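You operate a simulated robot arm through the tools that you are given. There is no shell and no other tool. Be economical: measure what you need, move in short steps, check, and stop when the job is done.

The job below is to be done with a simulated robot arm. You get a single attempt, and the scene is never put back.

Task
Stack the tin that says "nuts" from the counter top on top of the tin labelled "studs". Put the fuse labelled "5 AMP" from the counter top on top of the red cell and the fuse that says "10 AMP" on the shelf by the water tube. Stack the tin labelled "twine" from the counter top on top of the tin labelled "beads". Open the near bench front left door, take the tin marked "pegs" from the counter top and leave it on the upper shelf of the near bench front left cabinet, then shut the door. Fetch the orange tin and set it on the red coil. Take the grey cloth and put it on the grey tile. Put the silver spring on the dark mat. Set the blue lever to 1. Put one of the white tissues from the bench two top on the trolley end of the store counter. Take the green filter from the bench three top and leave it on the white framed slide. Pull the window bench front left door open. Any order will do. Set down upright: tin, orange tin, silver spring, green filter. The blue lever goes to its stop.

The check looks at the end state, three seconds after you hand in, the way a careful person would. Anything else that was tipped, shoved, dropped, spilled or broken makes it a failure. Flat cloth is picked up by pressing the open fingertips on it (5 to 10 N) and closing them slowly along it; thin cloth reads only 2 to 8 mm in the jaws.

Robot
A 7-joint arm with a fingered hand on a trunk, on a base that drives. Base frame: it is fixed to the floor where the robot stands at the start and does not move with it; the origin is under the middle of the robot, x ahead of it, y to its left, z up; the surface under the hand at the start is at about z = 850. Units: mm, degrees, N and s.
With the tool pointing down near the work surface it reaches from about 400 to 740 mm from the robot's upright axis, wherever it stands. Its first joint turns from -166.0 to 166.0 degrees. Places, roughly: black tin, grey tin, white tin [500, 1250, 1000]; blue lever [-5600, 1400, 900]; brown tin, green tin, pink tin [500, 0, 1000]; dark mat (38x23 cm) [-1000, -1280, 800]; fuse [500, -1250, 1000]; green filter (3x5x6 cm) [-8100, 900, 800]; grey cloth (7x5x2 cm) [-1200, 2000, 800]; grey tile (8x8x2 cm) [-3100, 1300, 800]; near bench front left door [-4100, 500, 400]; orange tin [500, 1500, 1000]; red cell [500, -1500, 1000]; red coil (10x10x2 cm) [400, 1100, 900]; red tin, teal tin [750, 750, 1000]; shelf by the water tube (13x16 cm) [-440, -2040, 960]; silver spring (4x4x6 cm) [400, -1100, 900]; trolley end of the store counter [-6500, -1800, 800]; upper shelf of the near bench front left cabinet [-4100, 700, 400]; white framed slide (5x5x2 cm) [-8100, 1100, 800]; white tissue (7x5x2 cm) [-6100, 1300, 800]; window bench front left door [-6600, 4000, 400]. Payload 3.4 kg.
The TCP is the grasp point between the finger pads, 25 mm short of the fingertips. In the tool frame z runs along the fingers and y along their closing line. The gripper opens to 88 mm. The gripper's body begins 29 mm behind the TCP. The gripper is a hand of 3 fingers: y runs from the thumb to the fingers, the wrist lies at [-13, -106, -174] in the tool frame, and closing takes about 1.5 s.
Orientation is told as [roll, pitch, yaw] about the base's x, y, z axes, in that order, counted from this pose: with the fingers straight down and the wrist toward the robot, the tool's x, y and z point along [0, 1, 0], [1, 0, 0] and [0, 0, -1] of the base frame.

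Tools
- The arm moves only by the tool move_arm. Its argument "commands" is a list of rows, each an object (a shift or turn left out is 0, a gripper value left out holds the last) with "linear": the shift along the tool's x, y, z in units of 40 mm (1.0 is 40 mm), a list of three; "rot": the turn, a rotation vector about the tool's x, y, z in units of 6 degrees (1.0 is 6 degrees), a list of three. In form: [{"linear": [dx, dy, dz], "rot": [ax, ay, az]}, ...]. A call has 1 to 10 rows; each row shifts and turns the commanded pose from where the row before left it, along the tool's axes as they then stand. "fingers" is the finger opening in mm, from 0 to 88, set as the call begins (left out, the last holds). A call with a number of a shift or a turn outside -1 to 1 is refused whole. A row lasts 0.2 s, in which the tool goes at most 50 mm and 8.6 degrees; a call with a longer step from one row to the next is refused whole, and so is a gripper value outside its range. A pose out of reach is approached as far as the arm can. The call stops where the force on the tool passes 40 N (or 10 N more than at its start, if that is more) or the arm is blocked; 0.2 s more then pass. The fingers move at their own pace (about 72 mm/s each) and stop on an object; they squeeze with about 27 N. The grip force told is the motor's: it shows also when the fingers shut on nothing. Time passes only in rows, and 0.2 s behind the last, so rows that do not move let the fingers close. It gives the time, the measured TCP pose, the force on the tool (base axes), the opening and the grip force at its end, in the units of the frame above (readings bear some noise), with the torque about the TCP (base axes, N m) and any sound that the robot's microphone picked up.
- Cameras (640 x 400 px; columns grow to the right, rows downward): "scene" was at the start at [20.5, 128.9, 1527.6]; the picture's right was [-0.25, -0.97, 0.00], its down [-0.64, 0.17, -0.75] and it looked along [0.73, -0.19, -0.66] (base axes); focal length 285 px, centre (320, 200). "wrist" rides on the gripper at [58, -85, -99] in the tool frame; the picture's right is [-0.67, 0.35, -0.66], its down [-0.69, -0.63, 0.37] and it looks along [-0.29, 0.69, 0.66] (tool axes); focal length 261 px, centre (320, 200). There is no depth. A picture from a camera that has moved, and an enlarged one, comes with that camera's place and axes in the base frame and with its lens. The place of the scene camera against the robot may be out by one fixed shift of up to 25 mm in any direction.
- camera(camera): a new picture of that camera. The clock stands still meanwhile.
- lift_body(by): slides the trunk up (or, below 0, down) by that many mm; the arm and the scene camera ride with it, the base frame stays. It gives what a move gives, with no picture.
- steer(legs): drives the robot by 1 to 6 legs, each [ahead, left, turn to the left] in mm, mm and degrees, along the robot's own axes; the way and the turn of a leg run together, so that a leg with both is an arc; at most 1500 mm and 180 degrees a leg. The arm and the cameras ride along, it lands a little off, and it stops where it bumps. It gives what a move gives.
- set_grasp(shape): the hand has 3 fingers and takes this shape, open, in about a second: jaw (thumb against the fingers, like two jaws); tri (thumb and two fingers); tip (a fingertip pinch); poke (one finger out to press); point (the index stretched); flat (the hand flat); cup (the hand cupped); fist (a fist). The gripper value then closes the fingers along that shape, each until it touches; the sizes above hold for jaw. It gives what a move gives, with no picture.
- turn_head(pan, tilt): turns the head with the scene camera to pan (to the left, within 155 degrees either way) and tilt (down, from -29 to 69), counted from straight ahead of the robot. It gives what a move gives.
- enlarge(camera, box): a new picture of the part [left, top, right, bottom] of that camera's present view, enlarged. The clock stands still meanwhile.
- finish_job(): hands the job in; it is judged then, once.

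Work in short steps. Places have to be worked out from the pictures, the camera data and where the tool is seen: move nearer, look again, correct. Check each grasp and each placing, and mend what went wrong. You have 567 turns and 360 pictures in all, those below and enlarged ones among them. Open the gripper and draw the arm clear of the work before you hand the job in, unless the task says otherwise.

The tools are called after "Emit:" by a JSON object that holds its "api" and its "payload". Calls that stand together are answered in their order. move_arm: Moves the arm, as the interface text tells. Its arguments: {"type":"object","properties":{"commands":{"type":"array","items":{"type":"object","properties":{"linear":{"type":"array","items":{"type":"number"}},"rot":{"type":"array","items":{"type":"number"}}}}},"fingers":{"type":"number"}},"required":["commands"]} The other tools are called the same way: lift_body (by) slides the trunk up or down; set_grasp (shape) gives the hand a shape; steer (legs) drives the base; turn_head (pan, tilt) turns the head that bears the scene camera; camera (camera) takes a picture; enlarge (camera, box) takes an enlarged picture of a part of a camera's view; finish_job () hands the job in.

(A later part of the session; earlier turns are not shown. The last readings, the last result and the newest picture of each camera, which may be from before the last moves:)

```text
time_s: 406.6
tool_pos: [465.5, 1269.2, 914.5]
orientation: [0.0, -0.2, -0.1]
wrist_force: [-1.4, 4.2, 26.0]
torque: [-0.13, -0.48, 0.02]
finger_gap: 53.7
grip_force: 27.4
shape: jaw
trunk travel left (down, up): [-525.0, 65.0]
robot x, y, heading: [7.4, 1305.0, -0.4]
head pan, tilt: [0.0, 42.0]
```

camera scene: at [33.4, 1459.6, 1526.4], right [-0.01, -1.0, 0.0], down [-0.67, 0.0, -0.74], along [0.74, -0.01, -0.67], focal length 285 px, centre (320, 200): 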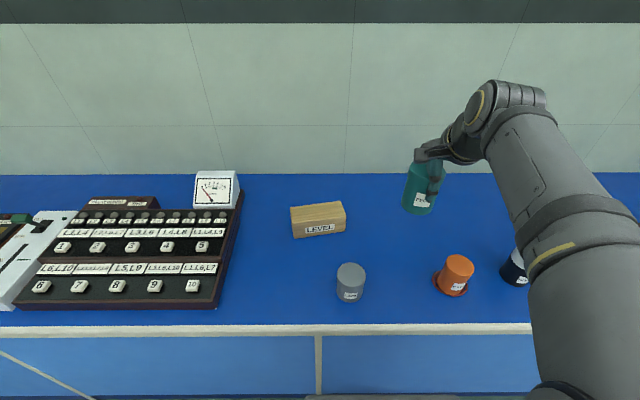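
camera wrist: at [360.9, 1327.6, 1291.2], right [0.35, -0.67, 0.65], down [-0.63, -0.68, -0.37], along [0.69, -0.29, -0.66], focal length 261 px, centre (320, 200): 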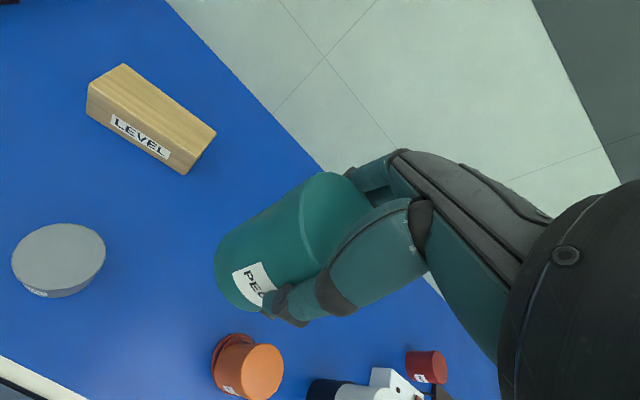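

Down. I ease 2 mm, open, and rise gently.

Emit:
{"api": "move_arm", "payload": {"commands": [{"linear": [0, 0, -0.08]}, {"linear": [0, 0, 0]}]}}

Emit:
{"api": "move_arm", "payload": {"commands": [{"linear": [0, 0, 0]}, {"linear": [0, 0, 0]}, {"linear": [0, 0, 0]}, {"linear": [0, 0, 0]}, {"linear": [0, 0, 0]}, {"linear": [0, 0, -0.15]}, {"linear": [0, 0, -0.3]}, {"linear": [0, 0, 0]}], "fingers": 88}}

Emit:
{"api": "camera", "payload": {"camera": "wrist"}}

```text
time_s: 407.2
tool_pos: [464.4, 1269.7, 914.6]
orientation: [0.1, 0.0, -0.1]
wrist_force: [1.7, 1.7, 8.6]
torque: [-0.04, -0.32, 0.06]
finger_gap: 53.6
grip_force: 27.1
shape: jaw
trunk travel left (down, up): [-525.0, 65.0]
robot x, y, heading: [10.4, 1308.9, -0.7]
head pan, tilt: [0.0, 42.0]
```

```text
time_s: 409.0
tool_pos: [466.2, 1270.4, 933.5]
orientation: [0.1, -0.1, -0.1]
wrist_force: [-0.2, 0.0, 0.0]
torque: [0.02, 0.02, 0.01]
finger_gap: 87.9
grip_force: 0.0
shape: jaw
trunk travel left (down, up): [-525.0, 65.0]
robot x, y, heading: [9.9, 1307.1, -0.6]
head pan, tilt: [0.0, 42.0]
```

```text
175 pictures are left
camera wrist: at [380.3, 1327.4, 1032.4], right [0.35, -0.67, 0.65], down [-0.63, -0.68, -0.37], along [0.69, -0.29, -0.66], focal length 261 px, centre (320, 200)
```

wrist: 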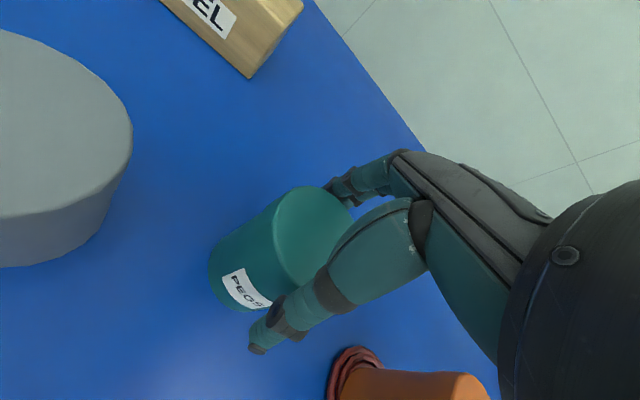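

Pegs stands at (465,1270). I raise, back off, and rotate the hand to the forward-pointing pose.

Emit:
{"api": "move_arm", "payload": {"commands": [{"linear": [0, 0, -0.5]}, {"linear": [0, 0, -0.9]}, {"linear": [0, 0, -0.9]}, {"linear": [0, 0, -0.9]}, {"linear": [0, -0.4, -0.9]}, {"linear": [0, -0.4, -0.5]}, {"linear": [0, 0, 0]}]}}

Emit:
{"api": "move_arm", "payload": {"commands": [{"rot": [-0.51, -0.51, -0.98]}, {"rot": [-0.51, -0.51, -0.98]}, {"rot": [-0.51, -0.51, -0.98]}, {"rot": [-0.51, -0.51, -0.98]}, {"rot": [-0.51, -0.51, -0.98]}, {"rot": [-0.51, -0.51, -0.98]}, {"rot": [-0.51, -0.51, -0.98]}, {"linear": [0, 0, 0]}]}}

Emit:
{"api": "move_arm", "payload": {"commands": [{"rot": [-0.51, -0.51, -0.98]}, {"rot": [-0.51, -0.51, -0.98]}, {"rot": [-0.51, -0.51, -0.98]}, {"rot": [-0.51, -0.51, -0.98]}, {"rot": [-0.51, -0.51, -0.98]}, {"rot": [-0.51, -0.51, -0.98]}, {"rot": [-0.51, -0.51, -0.98]}, {"linear": [0, 0, 0]}]}}

Emit:
{"api": "camera", "payload": {"camera": "scene"}}

Emit:
{"api": "camera", "payload": {"camera": "wrist"}}

```text
time_s: 410.6
tool_pos: [432.0, 1269.8, 1116.3]
orientation: [0.1, 0.0, 0.0]
wrist_force: [0.1, -0.2, 0.1]
torque: [0.02, 0.0, -0.01]
finger_gap: 87.9
grip_force: 0.0
shape: jaw
trunk travel left (down, up): [-525.0, 65.0]
robot x, y, heading: [9.7, 1309.6, -0.4]
head pan, tilt: [0.0, 42.0]
```

```text
time_s: 412.4
tool_pos: [433.7, 1269.7, 1116.3]
orientation: [-27.5, -11.7, 44.9]
wrist_force: [-0.4, 0.1, -0.6]
torque: [-0.01, 0.02, 0.01]
finger_gap: 87.8
grip_force: 0.1
shape: jaw
trunk travel left (down, up): [-525.0, 65.0]
robot x, y, heading: [9.7, 1306.8, -0.6]
head pan, tilt: [0.0, 42.0]
```

```text
time_s: 414.2
tool_pos: [433.0, 1268.7, 1117.1]
orientation: [-55.1, -0.1, 89.9]
wrist_force: [-1.1, -0.1, 0.1]
torque: [0.0, -0.01, -0.03]
finger_gap: 88.0
grip_force: 0.0
shape: jaw
trunk travel left (down, up): [-525.0, 65.0]
robot x, y, heading: [12.3, 1305.9, -0.5]
head pan, tilt: [0.0, 42.0]
```

```text
174 pictures are left
camera scene: at [33.3, 1459.0, 1526.5], right [-0.01, -1.0, 0.0], down [-0.67, 0.0, -0.74], along [0.74, -0.01, -0.67], focal length 285 px, centre (320, 200)
```

scene: 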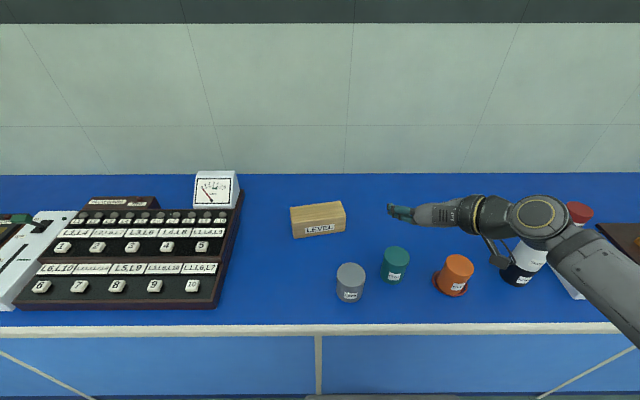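

```text
173 pictures are left
camera wrist: at [319.0, 1184.4, 1125.9], right [-0.15, 0.35, 0.93], down [0.69, -0.63, 0.35], along [0.71, 0.69, -0.14], focal length 261 px, centre (320, 200)
```

wrist: 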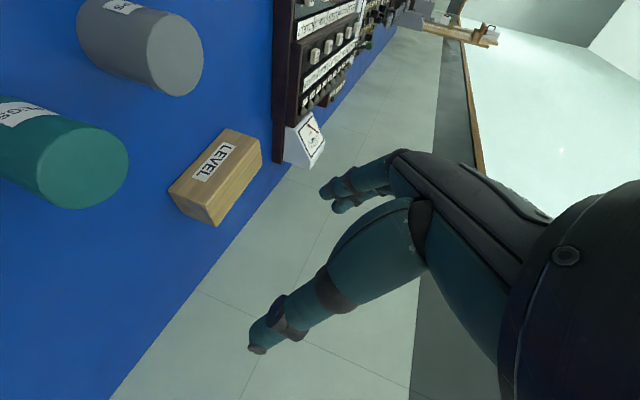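

The wrist clears its neighbours. I lower the trunk 80 mm, back off and go down in front of the tin.

Emit:
{"api": "lift_body", "payload": {"by": -80}}

Emit:
{"api": "move_arm", "payload": {"commands": [{"linear": [0.42, 0.01, -0.6]}, {"linear": [0.42, 0.01, -0.6]}, {"linear": [0.66, 0, 0.46]}, {"linear": [0.66, 0, 0.46]}, {"linear": [0.66, 0, 0.46]}, {"linear": [0.66, 0, 0.46]}, {"linear": [0, 0, 0]}]}}

Emit:
{"api": "camera", "payload": {"camera": "wrist"}}

Emit:
{"api": "enlarge", "payload": {"camera": "scene", "box": [310, 180, 540, 340]}}

```text
time_s: 415.4
tool_pos: [433.1, 1270.3, 1036.5]
orientation: [-55.0, -0.1, 89.8]
wrist_force: [-0.2, 0.0, 0.5]
torque: [-0.01, 0.0, 0.02]
finger_gap: 88.0
grip_force: 0.0
shape: jaw
trunk travel left (down, up): [-445.0, 145.0]
robot x, y, heading: [7.4, 1308.8, -0.2]
head pan, tilt: [0.0, 42.0]
```

```text
time_s: 417.0
tool_pos: [380.9, 1267.5, 909.5]
orientation: [-54.9, -0.2, 90.0]
wrist_force: [0.5, 0.1, -0.5]
torque: [0.01, 0.01, -0.03]
finger_gap: 87.8
grip_force: 0.1
shape: jaw
out of reach, approached as far as the arm can: row 6
trunk travel left (down, up): [-445.0, 145.0]
robot x, y, heading: [7.6, 1307.1, -0.6]
head pan, tilt: [0.0, 42.0]
```

```text
172 pictures are left
camera wrist: at [265.1, 1182.3, 919.2], right [-0.15, 0.35, 0.93], down [0.69, -0.63, 0.35], along [0.7, 0.69, -0.14], focal length 261 px, centre (320, 200)
```

wrist: 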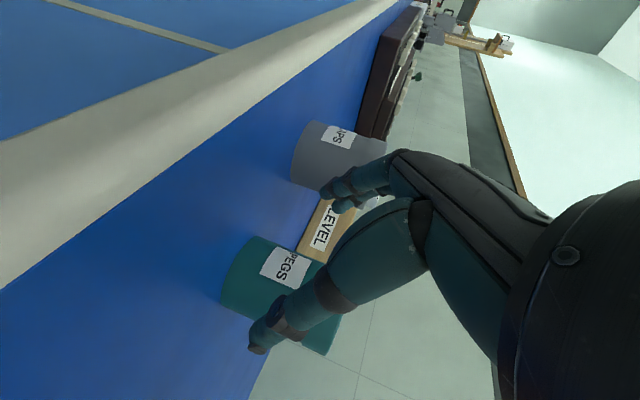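

```text
2.50 times, centred on (425, 260) of scene
camera zoom: at [33.4, 1458.9, 1446.5], right [-0.01, -1.0, 0.0], down [-0.67, 0.0, -0.74], along [0.74, -0.01, -0.67], focal length 711 px, centre (58, 50)
```

zoom: 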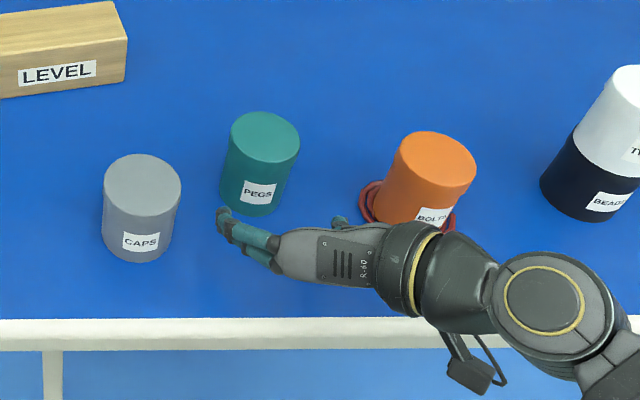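

Tin is straight ahead between thumb and fingers. I advance to TCP x≈447.

Emit:
{"api": "move_arm", "payload": {"commands": [{"linear": [-0.316, 0.02, 0.45]}, {"linear": [-0.316, 0.02, 0.45]}, {"linear": [-0.316, 0.02, 0.45]}, {"linear": [0, 0, 0]}]}}

Emit:
{"api": "camera", "payload": {"camera": "wrist"}}

Emit:
{"api": "enlarge", "payload": {"camera": "scene", "box": [330, 180, 490, 320]}}

```text
time_s: 418.0
tool_pos: [446.1, 1269.6, 910.4]
orientation: [-54.9, -0.2, 89.8]
wrist_force: [0.2, -0.5, 0.8]
torque: [0.0, 0.01, -0.02]
finger_gap: 87.9
grip_force: 0.1
shape: jaw
trunk travel left (down, up): [-445.0, 145.0]
robot x, y, heading: [5.2, 1309.7, -0.5]
head pan, tilt: [0.0, 42.0]
```

```text
170 pictures are left
camera wrist: at [331.9, 1184.5, 920.0], right [-0.15, 0.35, 0.93], down [0.69, -0.63, 0.35], along [0.71, 0.69, -0.14], focal length 261 px, centre (320, 200)
```

wrist: 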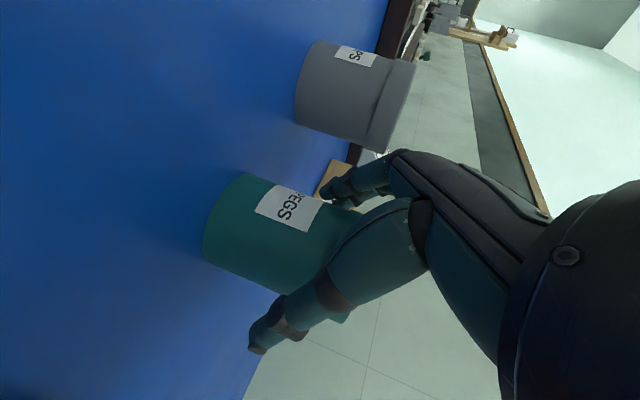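

```text
2.86 times, centred on (410, 250) of scene
camera zoom: at [33.4, 1459.0, 1446.5], right [-0.01, -1.0, 0.0], down [-0.67, 0.0, -0.74], along [0.74, -0.01, -0.67], focal length 813 px, centre (63, 57)
```

zoom: 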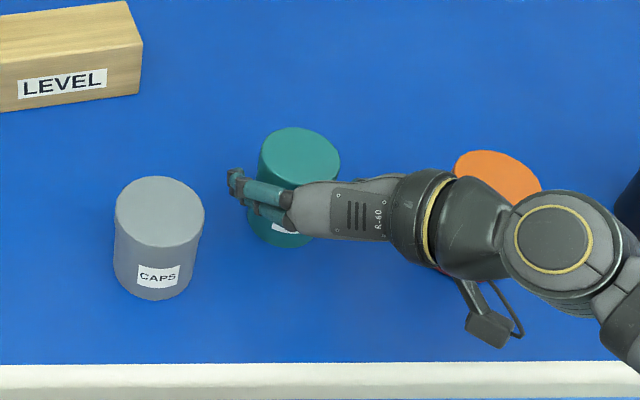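

Positioned without contact. I close the grip.

Emit:
{"api": "move_arm", "payload": {"commands": [{"linear": [0, 0, 0]}, {"linear": [0, 0, 0]}, {"linear": [0, 0, 0]}, {"linear": [0, 0, 0]}, {"linear": [0, 0, 0]}, {"linear": [0, 0, 0]}, {"linear": [0, 0, 0]}], "fingers": 0}}

Emit:
{"api": "camera", "payload": {"camera": "wrist"}}

```text
time_s: 419.6
tool_pos: [446.7, 1269.5, 910.2]
orientation: [-55.0, -0.1, 89.8]
wrist_force: [0.3, 0.1, 0.6]
torque: [0.0, 0.0, -0.01]
finger_gap: 54.5
grip_force: 27.5
shape: jaw
trunk travel left (down, up): [-445.0, 145.0]
robot x, y, heading: [9.7, 1303.0, -0.5]
head pan, tilt: [0.0, 42.0]
```

```text
168 pictures are left
camera wrist: at [331.7, 1184.5, 920.0], right [-0.15, 0.35, 0.93], down [0.69, -0.63, 0.35], along [0.71, 0.69, -0.14], focal length 261 px, centre (320, 200)
```

wrist: 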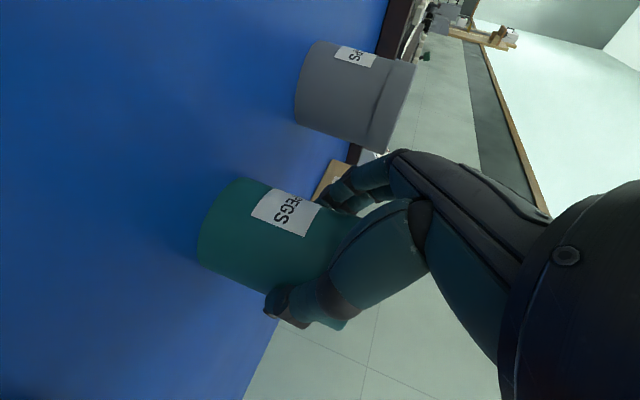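

Gripped. I lift vertically with the trunk and check that the tin stays upright.

Emit:
{"api": "lift_body", "payload": {"by": 140}}

Emit:
{"api": "camera", "payload": {"camera": "wrist"}}

Emit:
{"api": "enlarge", "payload": {"camera": "scene", "box": [330, 140, 560, 320]}}

```text
time_s: 421.2
tool_pos: [446.7, 1269.0, 1050.8]
orientation: [-55.0, 0.0, 89.8]
wrist_force: [-0.5, 0.5, -2.4]
torque: [0.02, -0.01, 0.01]
finger_gap: 54.4
grip_force: 27.2
shape: jaw
trunk travel left (down, up): [-585.0, 5.0]
robot x, y, heading: [9.0, 1313.9, -0.2]
head pan, tilt: [0.0, 42.0]
```

```text
167 pictures are left
camera wrist: at [331.7, 1184.5, 1060.0], right [-0.15, 0.35, 0.93], down [0.69, -0.63, 0.35], along [0.71, 0.69, -0.14], focal length 261 px, centre (320, 200)
```

wrist: 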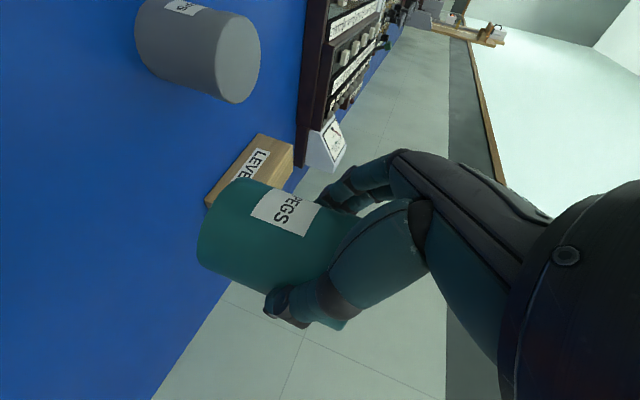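

```text
2.22 times, centred on (445, 230) of scene
camera zoom: at [33.5, 1459.0, 1586.5], right [-0.01, -1.0, 0.0], down [-0.67, 0.0, -0.74], along [0.74, -0.01, -0.67], focal length 632 px, centre (42, 133)
```

zoom: 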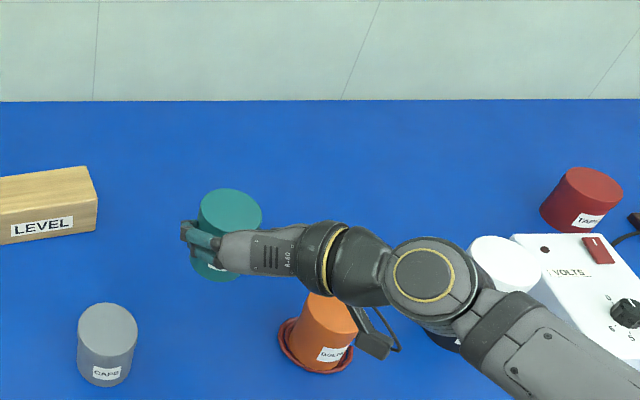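

The tin is held upright. I drive back to the near bench's front with a lane clear of the open door.

Emit:
{"api": "steer", "payload": {"legs": [[-350, 0, 0], [0, 0, 90.4], [-1480, 0, 0], [0, 1300, 0], [0, 1250, 0]]}}

Emit:
{"api": "turn_head", "payload": {"pan": 30, "tilt": 40}}

Emit:
{"api": "camera", "payload": {"camera": "scene"}}

```text
time_s: 446.1
tool_pos: [-2815.6, 206.2, 1050.7]
orientation: [-55.0, 0.0, -177.9]
wrist_force: [-0.2, -0.2, -0.7]
torque: [0.0, 0.01, 0.03]
finger_gap: 54.0
grip_force: 27.3
shape: jaw
trunk travel left (down, up): [-585.0, 5.0]
robot x, y, heading: [-2838.7, -234.1, 92.0]
head pan, tilt: [0.0, 42.0]
```

```text
time_s: 447.1
tool_pos: [-2815.4, 207.2, 1050.1]
orientation: [-55.0, -0.1, -177.9]
wrist_force: [-1.1, -0.1, -2.1]
torque: [-0.02, -0.02, -0.01]
finger_gap: 54.2
grip_force: 27.4
shape: jaw
trunk travel left (down, up): [-585.0, 5.0]
robot x, y, heading: [-2839.5, -234.4, 91.7]
head pan, tilt: [30.0, 40.0]
```

```text
165 pictures are left
camera scene: at [-3038.6, -233.0, 1589.4], right [0.85, 0.53, 0.0], down [0.34, -0.55, -0.77], along [-0.4, 0.65, -0.64], focal length 285 px, centre (320, 200)
```

scene: 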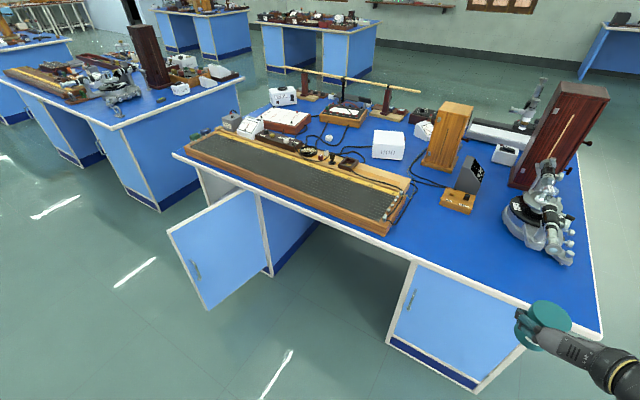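

The door is still open. I'll stand left of the cabinet with heading 60° so the forearm stays clear of the open door; I drive there, staying back to lower the trunk first.

Emit:
{"api": "steer", "payload": {"legs": [[0, 0, -1.9], [0, 1200, 0], [0, 590, 0], [0, 0, -30]]}}

Emit:
{"api": "turn_head", "payload": {"pan": 0, "tilt": 45}}

Emit:
{"api": "camera", "payload": {"camera": "scene"}}

```text
time_s: 457.8
tool_pos: [-4324.7, 117.7, 1050.7]
orientation: [-55.0, -0.2, 150.4]
wrist_force: [0.4, -0.2, -0.6]
torque: [0.02, -0.01, 0.0]
finger_gap: 54.2
grip_force: 27.2
shape: jaw
trunk travel left (down, up): [-585.0, 5.0]
robot x, y, heading: [-4575.2, -247.5, 60.0]
head pan, tilt: [30.0, 40.0]
```

```text
time_s: 458.7
tool_pos: [-4324.8, 118.8, 1051.2]
orientation: [-54.8, 0.0, 150.4]
wrist_force: [-0.5, 1.3, -2.4]
torque: [-0.04, 0.03, -0.02]
finger_gap: 54.1
grip_force: 26.9
shape: jaw
trunk travel left (down, up): [-585.0, 5.0]
robot x, y, heading: [-4573.9, -244.1, 59.8]
head pan, tilt: [0.0, 45.0]
```

```text
164 pictures are left
camera scene: at [-4701.7, -154.3, 1582.2], right [0.87, -0.5, 0.0], down [-0.35, -0.61, -0.71], along [0.35, 0.61, -0.71], focal length 285 px, centre (320, 200)
```

scene: 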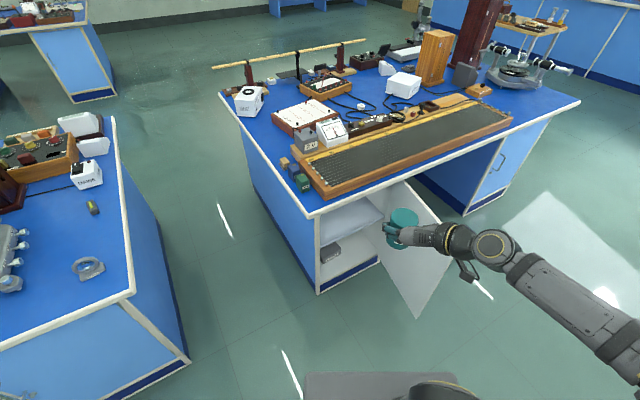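

I lower the trunk so the tin comes to shelf height.

Emit:
{"api": "lift_body", "payload": {"by": -400}}

Emit:
{"api": "lift_body", "payload": {"by": -130}}

Emit:
{"api": "camera", "payload": {"camera": "scene"}}

Emit:
{"api": "camera", "payload": {"camera": "wrist"}}

```text
time_s: 462.5
tool_pos: [-4324.5, 117.6, 651.0]
orientation: [-55.0, -0.2, 150.3]
wrist_force: [-0.3, -0.8, -0.7]
torque: [-0.01, -0.01, 0.02]
finger_gap: 54.1
grip_force: 27.0
shape: jaw
trunk travel left (down, up): [-185.0, 405.0]
robot x, y, heading: [-4577.6, -245.3, 60.4]
head pan, tilt: [0.0, 45.0]
```

```text
time_s: 464.1
tool_pos: [-4324.7, 118.2, 520.4]
orientation: [-55.0, -0.2, 150.5]
wrist_force: [-0.3, -0.6, -0.8]
torque: [0.0, -0.02, 0.03]
finger_gap: 54.3
grip_force: 26.9
shape: jaw
trunk travel left (down, up): [-55.0, 535.0]
robot x, y, heading: [-4573.5, -242.3, 59.8]
head pan, tilt: [0.0, 45.0]
```

```text
163 pictures are left
camera scene: at [-4701.6, -154.3, 1052.2], right [0.87, -0.5, 0.0], down [-0.35, -0.61, -0.71], along [0.35, 0.61, -0.71], focal length 285 px, centre (320, 200)
```

scene: 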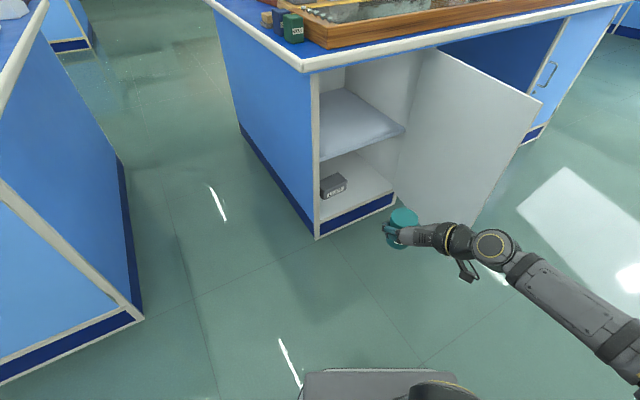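

```text
162 pictures are left
camera wrist: at [-4308.0, -24.1, 530.0], right [-0.38, 0.04, 0.93], down [0.89, 0.29, 0.35], along [-0.26, 0.96, -0.14], focal length 261 px, centre (320, 200)
```

wrist: 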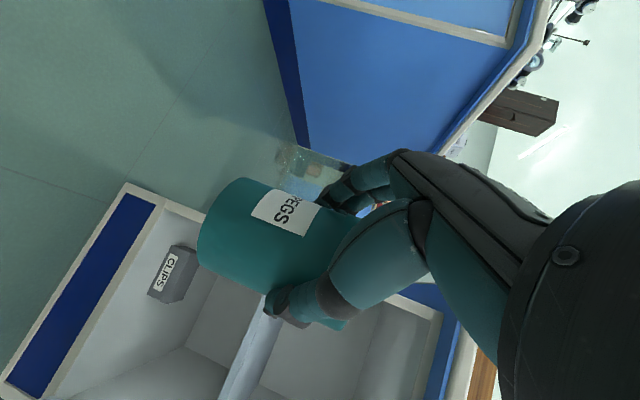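

Emit:
{"api": "enlarge", "payload": {"camera": "wrist", "box": [130, 270, 460, 400]}}

Emit:
{"api": "enlarge", "payload": {"camera": "scene", "box": [290, 30, 490, 250]}}

```text
1.94 times, centred on (295, 335) of wrist
camera zoom: at [-4308.0, -24.1, 530.0], right [-0.38, 0.04, 0.93], down [0.89, 0.29, 0.35], along [-0.26, 0.96, -0.14], focal length 506 px, centre (368, -62)
```

zoom: 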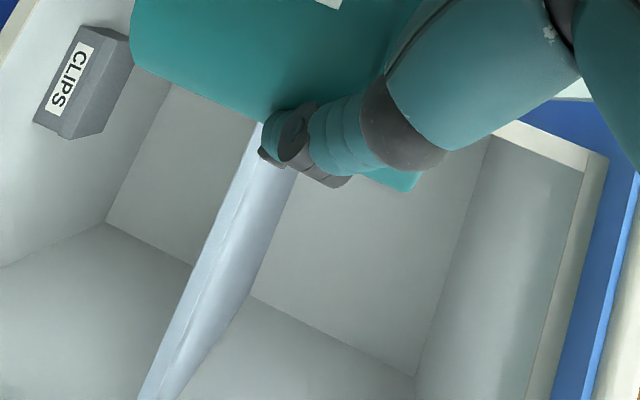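

```text
1.82 times, centred on (390, 140) of scene
camera zoom: at [-4701.6, -154.3, 1052.2], right [0.87, -0.5, 0.0], down [-0.35, -0.61, -0.71], along [0.35, 0.61, -0.71], focal length 517 px, centre (193, 309)
```

zoom: 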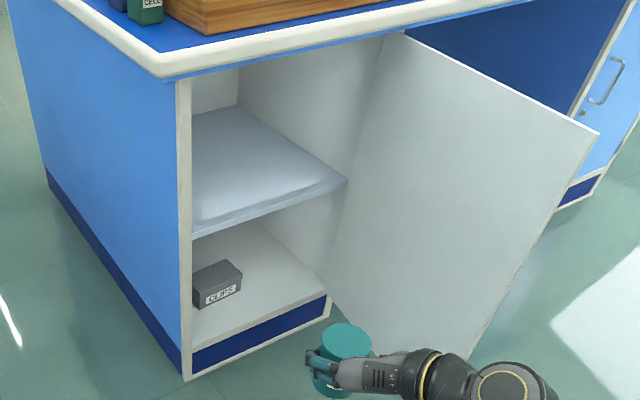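

Shelf top ≈ z 425, front edge y≈565. I drive forward 320 mm toward the opening with the tin at z≈520.

Emit:
{"api": "steer", "payload": {"legs": [[300, 0, 0]]}}

Emit:
{"api": "camera", "payload": {"camera": "scene"}}

Emit:
{"api": "camera", "payload": {"camera": "wrist"}}

```text
time_s: 466.1
tool_pos: [-4176.2, 375.4, 520.9]
orientation: [-55.1, -0.1, 150.4]
wrist_force: [-0.4, 0.6, -0.9]
torque: [-0.03, 0.01, -0.01]
finger_gap: 54.3
grip_force: 27.4
shape: jaw
trunk travel left (down, up): [-55.0, 535.0]
robot x, y, heading: [-4425.2, 18.2, 60.1]
head pan, tilt: [0.0, 45.0]
```

```text
159 pictures are left
camera scene: at [-4552.6, 104.8, 1052.2], right [0.87, -0.5, 0.0], down [-0.35, -0.61, -0.71], along [0.35, 0.61, -0.71], focal length 285 px, centre (320, 200)
```

scene: 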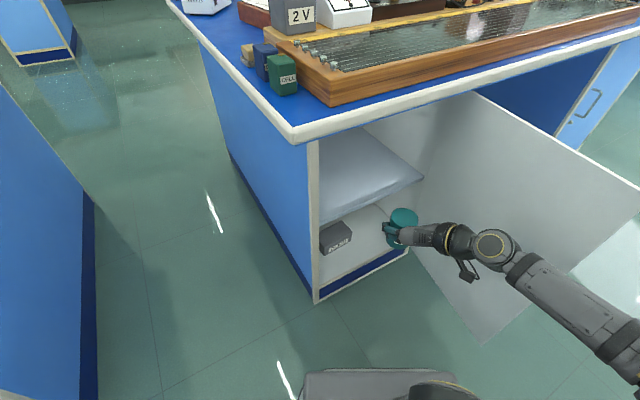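

```text
158 pictures are left
camera wrist: at [-4158.8, 234.5, 530.0], right [-0.38, 0.04, 0.93], down [0.89, 0.29, 0.35], along [-0.25, 0.96, -0.14], focal length 261 px, centre (320, 200)
```

wrist: 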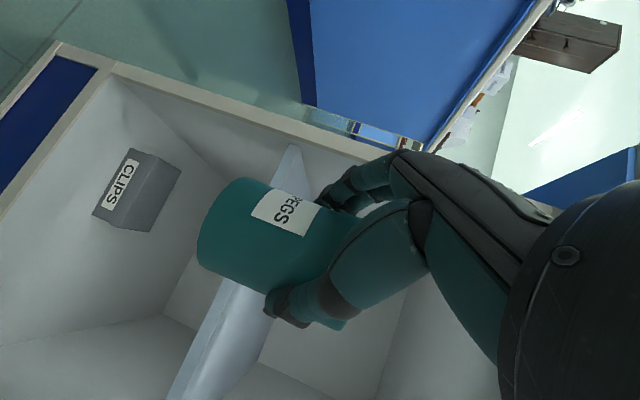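

Clear so far. I extend the arm into the upper compartment in two stages.

Emit:
{"api": "move_arm", "payload": {"commands": [{"linear": [-0.4, 0.278, 0.64]}, {"linear": [-0.4, 0.278, 0.64]}, {"linear": [-0.4, 0.278, 0.64]}, {"linear": [-0.4, 0.278, 0.64]}, {"linear": [0, 0, 0]}]}}

Emit:
{"api": "camera", "payload": {"camera": "scene"}}

Emit:
{"api": "camera", "payload": {"camera": "wrist"}}

```text
time_s: 467.4
tool_pos: [-4155.3, 503.2, 514.6]
orientation: [-54.9, -0.1, 150.4]
wrist_force: [0.2, 0.0, -0.9]
torque: [-0.06, 0.02, 0.03]
finger_gap: 54.2
grip_force: 26.4
shape: jaw
trunk travel left (down, up): [-55.0, 535.0]
robot x, y, heading: [-4425.1, 15.4, 60.1]
head pan, tilt: [0.0, 45.0]
```

```text
157 pictures are left
camera scene: at [-4552.6, 104.8, 1052.2], right [0.87, -0.5, 0.0], down [-0.35, -0.61, -0.71], along [0.35, 0.61, -0.71], focal length 285 px, centre (320, 200)
```

scene: 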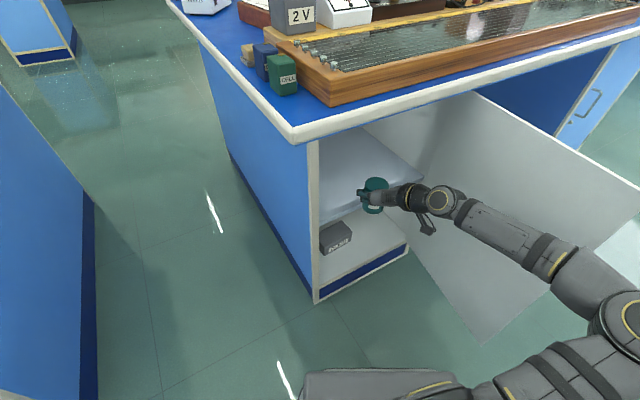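

```text
156 pictures are left
camera wrist: at [-4138.3, 362.2, 523.8], right [-0.38, 0.04, 0.93], down [0.89, 0.29, 0.35], along [-0.25, 0.96, -0.14], focal length 261 px, centre (320, 200)
```

wrist: 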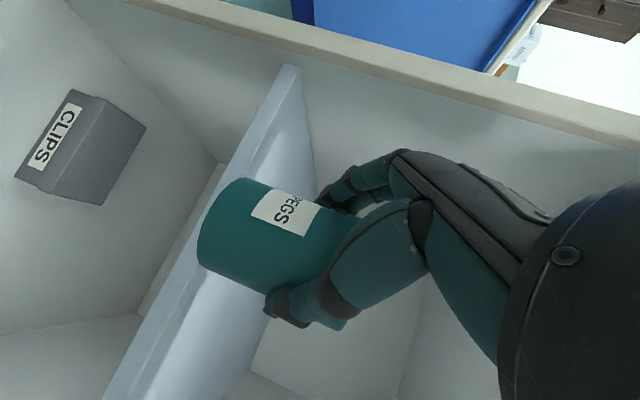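

Tin bottom is ~20 mm above the shelf (top ≈ 431). I continue inward.

Emit:
{"api": "move_arm", "payload": {"commands": [{"linear": [-0.43, 0.275, 0.614]}, {"linear": [-0.43, 0.275, 0.614]}, {"linear": [-0.43, 0.275, 0.614]}, {"linear": [-0.43, 0.275, 0.614]}, {"linear": [0, 0, 0]}]}}

Emit:
{"api": "camera", "payload": {"camera": "scene"}}

Emit:
{"api": "camera", "payload": {"camera": "wrist"}}

```text
time_s: 468.6
tool_pos: [-4133.5, 628.1, 515.0]
orientation: [-55.0, -0.2, 150.2]
wrist_force: [-0.1, 0.4, -1.2]
torque: [0.0, -0.02, -0.01]
finger_gap: 54.1
grip_force: 26.9
shape: jaw
trunk travel left (down, up): [-55.0, 535.0]
robot x, y, heading: [-4426.2, 14.4, 60.2]
head pan, tilt: [0.0, 45.0]
```

```text
155 pictures are left
camera scene: at [-4552.6, 104.9, 1052.2], right [0.87, -0.5, 0.0], down [-0.35, -0.61, -0.71], along [0.35, 0.61, -0.71], focal length 285 px, centre (320, 200)
```

scene: 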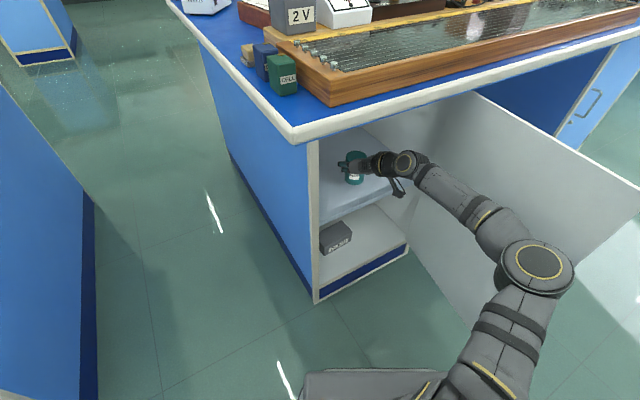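

```text
154 pictures are left
camera wrist: at [-4116.2, 486.3, 525.3], right [-0.38, 0.04, 0.93], down [0.89, 0.29, 0.35], along [-0.25, 0.96, -0.14], focal length 261 px, centre (320, 200)
```

wrist: 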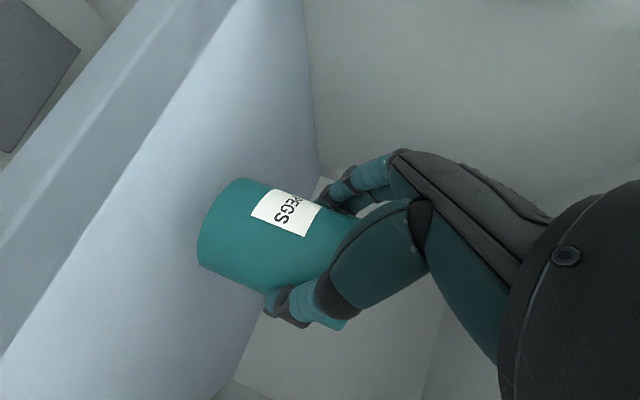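

Over the shelf. I lower in steps until contact.

Emit:
{"api": "move_arm", "payload": {"commands": [{"linear": [0.15, 0, 0.107]}, {"linear": [0.15, 0, 0.107]}, {"linear": [0.06, 0, 0.043]}, {"linear": [0, 0, 0]}]}}

Emit:
{"api": "move_arm", "payload": {"commands": [{"linear": [0.06, 0, 0.043]}, {"linear": [0.06, 0, 0.043]}, {"linear": [0, 0, 0]}]}}

Emit:
{"api": "move_arm", "payload": {"commands": [{"linear": [0.05, 0, 0.036]}, {"linear": [0, 0, 0]}]}}

```text
time_s: 469.6
tool_pos: [-4132.8, 629.1, 496.8]
orientation: [-54.8, -0.1, 150.3]
wrist_force: [-0.8, 0.4, 0.1]
torque: [0.0, 0.0, 0.0]
finger_gap: 53.8
grip_force: 27.4
shape: jaw
trunk travel left (down, up): [-55.0, 535.0]
robot x, y, heading: [-4425.8, 14.4, 60.0]
head pan, tilt: [0.0, 45.0]
```

```text
time_s: 470.4
tool_pos: [-4133.8, 629.1, 491.9]
orientation: [-54.9, -0.1, 150.3]
wrist_force: [0.2, -0.1, -1.2]
torque: [-0.03, 0.04, 0.0]
finger_gap: 53.9
grip_force: 26.9
shape: jaw
trunk travel left (down, up): [-55.0, 535.0]
robot x, y, heading: [-4429.3, 14.4, 60.0]
head pan, tilt: [0.0, 45.0]
```

```text
time_s: 470.9
tool_pos: [-4135.0, 629.0, 488.2]
orientation: [-54.9, -0.2, 150.3]
wrist_force: [0.0, 0.1, -1.2]
torque: [-0.03, 0.02, -0.01]
finger_gap: 54.0
grip_force: 26.6
shape: jaw
trunk travel left (down, up): [-55.0, 535.0]
robot x, y, heading: [-4425.5, 14.3, 60.1]
head pan, tilt: [0.0, 45.0]
```

Emit:
{"api": "move_arm", "payload": {"commands": [{"linear": [0.05, 0, 0.036]}, {"linear": [0, 0, 0]}]}}

Emit:
{"api": "move_arm", "payload": {"commands": [{"linear": [0.05, 0, 0.036]}, {"linear": [0, 0, 0]}]}}

Emit:
{"api": "move_arm", "payload": {"commands": [{"linear": [0.05, 0, 0.036]}, {"linear": [0, 0, 0]}]}}

```text
time_s: 471.6
tool_pos: [-4133.2, 628.9, 485.8]
orientation: [-55.0, -0.1, 150.4]
wrist_force: [-1.1, -0.5, -1.7]
torque: [-0.06, 0.04, 0.01]
finger_gap: 53.8
grip_force: 27.2
shape: jaw
trunk travel left (down, up): [-55.0, 535.0]
robot x, y, heading: [-4424.2, 10.8, 60.1]
head pan, tilt: [0.0, 45.0]
```

```text
time_s: 472.1
tool_pos: [-4132.5, 628.3, 485.0]
orientation: [-55.0, -0.2, 150.4]
wrist_force: [-1.2, -0.2, 4.4]
torque: [0.08, 0.01, -0.01]
finger_gap: 54.0
grip_force: 26.8
shape: jaw
trunk travel left (down, up): [-55.0, 535.0]
robot x, y, heading: [-4422.5, 15.1, 60.0]
head pan, tilt: [0.0, 45.0]
```

```text
time_s: 472.8
tool_pos: [-4133.0, 629.7, 482.8]
orientation: [-55.3, -0.1, 150.3]
wrist_force: [-2.8, -4.2, 14.4]
torque: [0.31, 0.11, 0.01]
finger_gap: 53.6
grip_force: 27.5
shape: jaw
trunk travel left (down, up): [-55.0, 535.0]
robot x, y, heading: [-4425.1, 16.9, 60.0]
head pan, tilt: [0.0, 45.0]
```

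Contact. I ease up 1 mm, open, and withdraw horizontally.

Emit:
{"api": "move_arm", "payload": {"commands": [{"linear": [-0.03, 0, -0.02]}, {"linear": [0, 0, 0]}]}}

Emit:
{"api": "move_arm", "payload": {"commands": [{"linear": [0, 0, 0]}, {"linear": [0, 0, 0]}, {"linear": [0, 0, 0]}, {"linear": [0, 0, 0]}, {"linear": [0, 0, 0]}], "fingers": 88}}

Emit:
{"api": "camera", "payload": {"camera": "wrist"}}

```text
time_s: 473.4
tool_pos: [-4133.5, 628.4, 483.5]
orientation: [-55.1, -0.2, 150.3]
wrist_force: [-1.4, -2.5, 12.8]
torque: [0.25, 0.11, 0.03]
finger_gap: 54.1
grip_force: 27.7
shape: jaw
trunk travel left (down, up): [-55.0, 535.0]
robot x, y, heading: [-4426.4, 16.5, 60.3]
head pan, tilt: [0.0, 45.0]
```

```text
time_s: 474.6
tool_pos: [-4132.4, 628.9, 481.0]
orientation: [-54.9, 0.0, 150.3]
wrist_force: [0.1, 0.6, 0.5]
torque: [-0.06, -0.07, 0.03]
finger_gap: 87.4
grip_force: 0.1
shape: jaw
trunk travel left (down, up): [-55.0, 535.0]
robot x, y, heading: [-4422.9, 16.2, 60.4]
head pan, tilt: [0.0, 45.0]
```

```text
153 pictures are left
camera wrist: at [-4116.3, 487.6, 491.3], right [-0.38, 0.04, 0.93], down [0.89, 0.29, 0.35], along [-0.25, 0.96, -0.14], focal length 261 px, centre (320, 200)
```

wrist: 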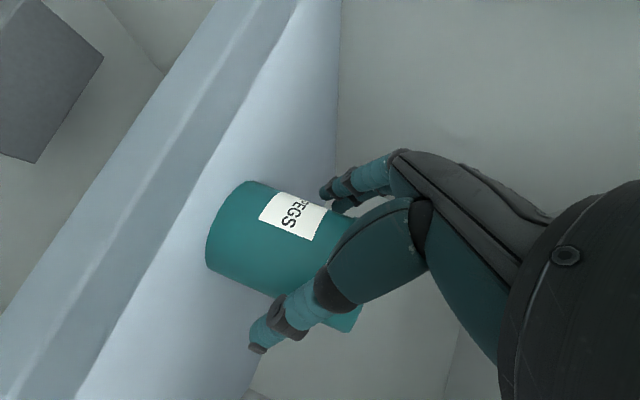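

Tin stands free. I withdraw straight back.

Emit:
{"api": "move_arm", "payload": {"commands": [{"linear": [0.17, 0, -0.25]}, {"linear": [0.29, 0, -0.41]}, {"linear": [0.46, 0, -0.655]}, {"linear": [0.46, 0, -0.655]}, {"linear": [0.46, -0.2, -0.655]}, {"linear": [0.46, -0.3, -0.655]}, {"linear": [0.46, -0.3, -0.655]}, {"linear": [0, 0, 0]}]}}

Emit:
{"api": "camera", "payload": {"camera": "scene"}}

Emit:
{"api": "camera", "payload": {"camera": "wrist"}}

```text
time_s: 476.4
tool_pos: [-4200.0, 447.0, 482.9]
orientation: [-54.9, -0.1, 150.3]
wrist_force: [-0.6, 0.1, 1.1]
torque: [-0.01, -0.01, 0.03]
finger_gap: 87.6
grip_force: 0.1
shape: jaw
trunk travel left (down, up): [-55.0, 535.0]
robot x, y, heading: [-4425.1, 14.1, 60.0]
head pan, tilt: [0.0, 45.0]
```

```text
152 pictures are left
camera scene: at [-4552.7, 104.8, 1052.2], right [0.87, -0.5, 0.0], down [-0.35, -0.61, -0.71], along [0.35, 0.61, -0.71], focal length 285 px, centre (320, 200)
```

scene: 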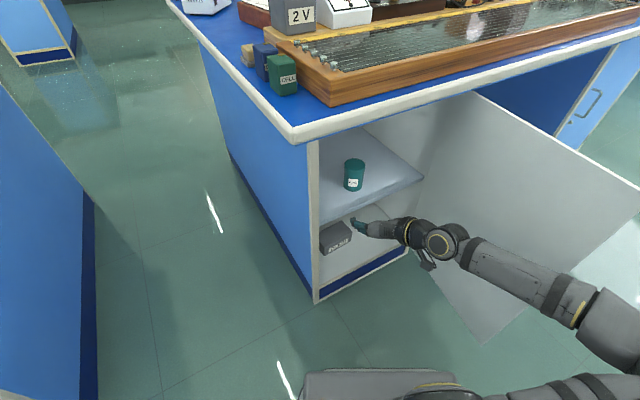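

```text
151 pictures are left
camera wrist: at [-4183.9, 304.6, 491.6], right [-0.38, 0.04, 0.93], down [0.89, 0.29, 0.35], along [-0.25, 0.96, -0.14], focal length 261 px, centre (320, 200)
```

wrist: 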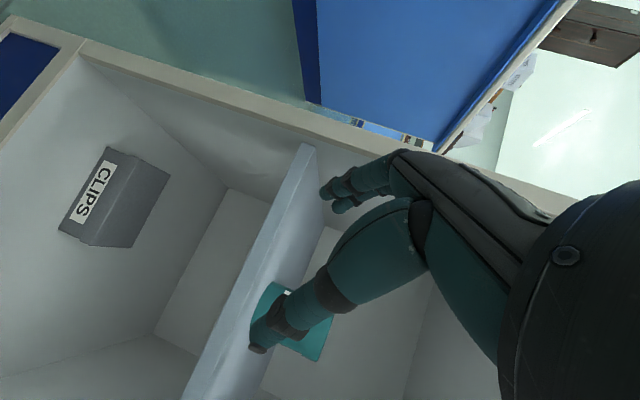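

Pegs stands on the upper shelf. Now to close the door: I back off, raise the trunk over the door height, and drive to the front-right so the hand can come to the outer side of the door.

Emit:
{"api": "steer", "payload": {"legs": [[-330, 0, 0], [0, 0, 30]]}}

Emit:
{"api": "lift_body", "payload": {"by": 400}}

Emit:
{"api": "steer", "payload": {"legs": [[0, -600, 0]]}}

Emit:
{"api": "camera", "payload": {"camera": "scene"}}

```text
time_s: 480.0
tool_pos: [-4604.4, 223.8, 481.9]
orientation: [-55.0, -0.1, -179.8]
wrist_force: [0.5, -0.8, 0.5]
torque: [0.03, -0.02, -0.01]
finger_gap: 87.7
grip_force: 0.0
shape: jaw
trunk travel left (down, up): [-55.0, 535.0]
robot x, y, heading: [-4584.8, -260.1, 89.9]
head pan, tilt: [0.0, 45.0]
```

```text
time_s: 483.8
tool_pos: [-4604.9, 222.9, 882.0]
orientation: [-55.0, -0.1, -179.9]
wrist_force: [-0.2, -0.3, 0.4]
torque: [0.0, 0.0, -0.02]
finger_gap: 87.4
grip_force: 0.2
shape: jaw
trunk travel left (down, up): [-455.0, 135.0]
robot x, y, heading: [-4584.3, -261.0, 89.8]
head pan, tilt: [0.0, 45.0]
```

```text
time_s: 487.1
tool_pos: [-4008.1, 220.8, 882.3]
orientation: [-55.0, -0.2, 179.6]
wrist_force: [-0.3, 0.0, 0.1]
torque: [0.0, 0.02, 0.02]
finger_gap: 87.7
grip_force: 0.1
shape: jaw
trunk travel left (down, up): [-455.0, 135.0]
robot x, y, heading: [-3994.4, -264.2, 89.4]
head pan, tilt: [0.0, 45.0]
```

```text
150 pictures are left
camera scene: at [-4151.5, -251.0, 1452.2], right [1.0, -0.01, 0.0], down [-0.01, -0.71, -0.71], along [0.01, 0.71, -0.71], focal length 285 px, centre (320, 200)
```

scene: 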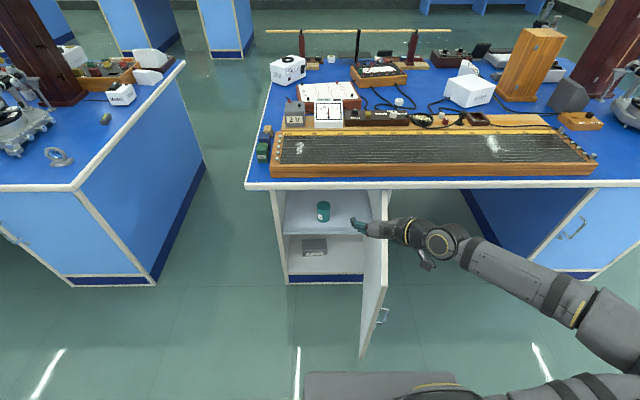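

I close the fingers, move the hand to the right of the door (x≈−3865) and then lower the trunk.

Emit:
{"api": "move_arm", "payload": {"commands": [{"linear": [0, -0.9, 0]}, {"linear": [0, -0.9, 0]}, {"linear": [0, -0.9, 0]}, {"linear": [0, -0.9, 0]}, {"linear": [0, 0, 0]}, {"linear": [0, 0, 0]}, {"linear": [0, 0, 0]}], "fingers": 0}}

Emit:
{"api": "camera", "payload": {"camera": "wrist"}}

Emit:
{"api": "enlarge", "payload": {"camera": "scene", "box": [260, 170, 500, 370]}}

```text
time_s: 488.8
tool_pos: [-3865.6, 219.1, 882.0]
orientation: [-55.0, -0.2, 179.6]
wrist_force: [0.1, 0.2, 0.8]
torque: [-0.02, -0.05, 0.0]
finger_gap: 0.0
grip_force: 27.1
shape: jaw
trunk travel left (down, up): [-455.0, 135.0]
robot x, y, heading: [-3994.1, -265.6, 89.5]
head pan, tilt: [0.0, 45.0]
```

```text
149 pictures are left
camera wrist: at [-3781.5, 103.5, 891.2], right [-0.35, -0.15, 0.93], down [0.64, 0.69, 0.35], along [-0.69, 0.71, -0.14], focal length 261 px, centre (320, 200)
```

wrist: 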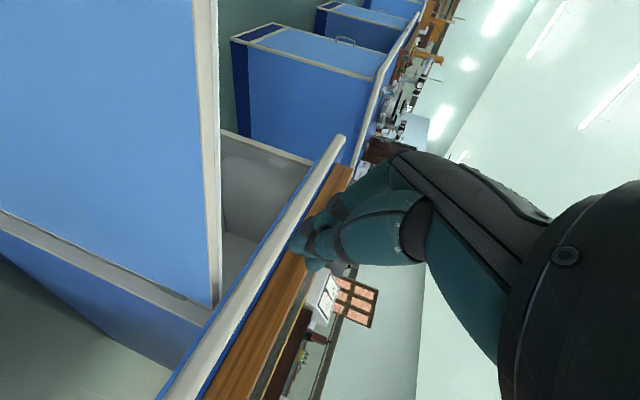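

```text
2.00 times, centred on (380, 270) of scene
camera zoom: at [-4151.5, -251.0, 1452.2], right [1.0, -0.01, 0.0], down [-0.01, -0.71, -0.71], along [0.01, 0.71, -0.71], focal length 569 px, centre (200, 60)
```

zoom: 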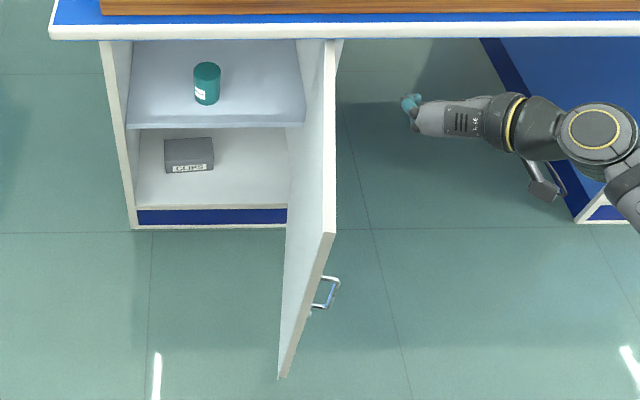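

The hand is ~85 mm right of the door. I lower the trunk 320 mm beside it.

Emit:
{"api": "lift_body", "payload": {"by": -310}}

Emit:
{"api": "enlarge", "payload": {"camera": "scene", "box": [260, 100, 560, 370]}}

```text
time_s: 491.8
tool_pos: [-3865.3, 217.9, 571.7]
orientation: [-55.0, -0.2, 179.6]
wrist_force: [-0.2, 0.6, 0.3]
torque: [0.02, -0.01, -0.04]
finger_gap: 0.0
grip_force: 26.8
shape: jaw
trunk travel left (down, up): [-145.0, 445.0]
robot x, y, heading: [-3993.8, -272.3, 89.0]
head pan, tilt: [0.0, 45.0]
```

```text
1.48 times, centred on (410, 235) of scene
camera zoom: at [-4151.5, -251.0, 1142.2], right [1.0, -0.01, 0.0], down [-0.01, -0.71, -0.71], along [0.01, 0.71, -0.71], focal length 422 px, centre (187, 148)
```

zoom: 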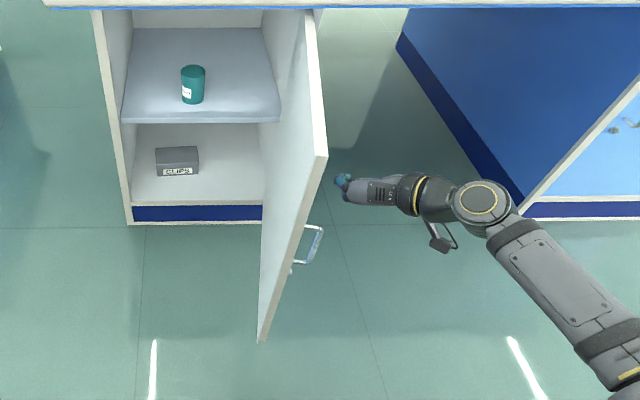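

Now I sweep left along the door's arc to push it closed, first to about 40°.

Emit:
{"api": "move_arm", "payload": {"commands": [{"linear": [0, 0.8, 0]}, {"linear": [-0.083, 0.67, 0.118]}, {"linear": [-0.083, 0.67, 0.118]}, {"linear": [-0.083, 0.67, 0.118]}, {"linear": [-0.083, 0.67, 0.118]}, {"linear": [-0.208, 0.59, 0.297]}, {"linear": [-0.208, 0.59, 0.297]}, {"linear": [-0.208, 0.59, 0.297]}, {"linear": [-0.208, 0.59, 0.297]}, {"linear": [0, 0, 0]}]}}

Emit:
{"api": "camera", "payload": {"camera": "scene"}}

```text
time_s: 494.0
tool_pos: [-4098.1, 300.8, 575.0]
orientation: [-55.0, -0.2, 179.5]
wrist_force: [0.1, -0.4, 0.4]
torque: [-0.02, 0.03, 0.0]
finger_gap: 0.1
grip_force: 26.9
shape: jaw
trunk travel left (down, up): [-145.0, 445.0]
robot x, y, heading: [-3992.1, -264.9, 89.7]
head pan, tilt: [0.0, 45.0]
```

```text
146 pictures are left
camera scene: at [-4151.6, -251.0, 1142.2], right [1.0, -0.01, 0.0], down [-0.01, -0.71, -0.71], along [0.01, 0.71, -0.71], focal length 285 px, centre (320, 200)
```

scene: 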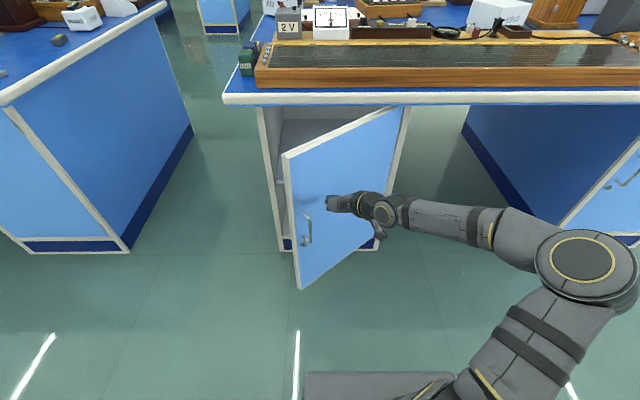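

Door is closing nicely. Continue to about 10°.

Emit:
{"api": "move_arm", "payload": {"commands": [{"linear": [-0.3, 0.445, 0.43]}, {"linear": [-0.3, 0.445, 0.43]}, {"linear": [-0.3, 0.445, 0.43]}, {"linear": [-0.3, 0.445, 0.43]}, {"linear": [-0.4, 0.3, 0.56]}, {"linear": [-0.2, 0.1, 0.3]}, {"linear": [0, 0, 0]}]}}

Emit:
{"api": "camera", "payload": {"camera": "scene"}}

```text
time_s: 495.6
tool_pos: [-4184.9, 428.4, 571.6]
orientation: [-55.1, -0.1, 179.6]
wrist_force: [0.5, 0.0, 0.0]
torque: [0.01, -0.02, 0.01]
finger_gap: 0.0
grip_force: 26.9
shape: jaw
trunk travel left (down, up): [-145.0, 445.0]
robot x, y, heading: [-3992.5, -268.3, 89.3]
head pan, tilt: [0.0, 45.0]
```

```text
145 pictures are left
camera scene: at [-4151.6, -251.0, 1142.2], right [1.0, -0.01, 0.0], down [-0.01, -0.71, -0.71], along [0.01, 0.71, -0.71], focal length 285 px, centre (320, 200)
```

scene: 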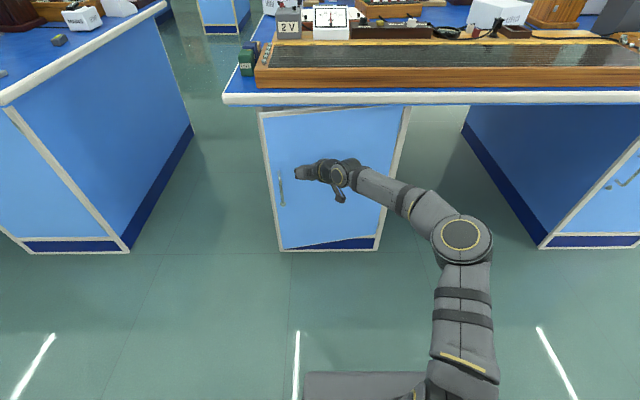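

Nearly shut. I drive the base forward to push it fully closed.

Emit:
{"api": "steer", "payload": {"legs": [[60, 0, 0]]}}

Emit:
{"api": "enlarge", "payload": {"camera": "scene", "box": [220, 80, 460, 270]}}

```text
time_s: 496.6
tool_pos: [-4181.9, 491.0, 571.6]
orientation: [-55.1, -0.2, 179.6]
wrist_force: [0.1, -0.1, -0.3]
torque: [0.03, 0.0, -0.02]
finger_gap: 0.2
grip_force: 26.7
shape: jaw
trunk travel left (down, up): [-145.0, 445.0]
robot x, y, heading: [-3991.3, -204.0, 89.4]
head pan, tilt: [0.0, 45.0]
```

```text
2.11 times, centred on (340, 175) of scene
camera zoom: at [-4150.8, -190.2, 1142.2], right [1.0, -0.01, 0.0], down [-0.01, -0.71, -0.71], along [0.01, 0.71, -0.71], focal length 599 px, centre (278, 253)
```

zoom: 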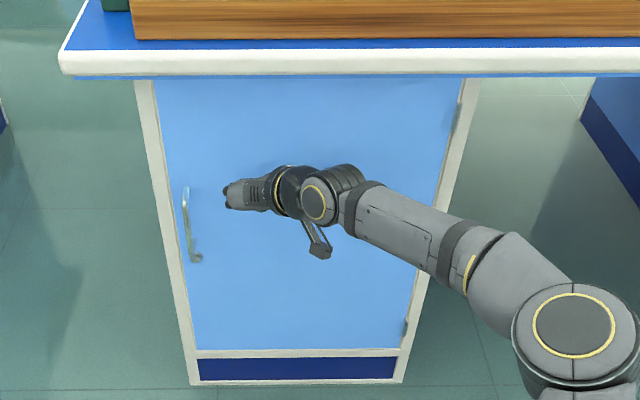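

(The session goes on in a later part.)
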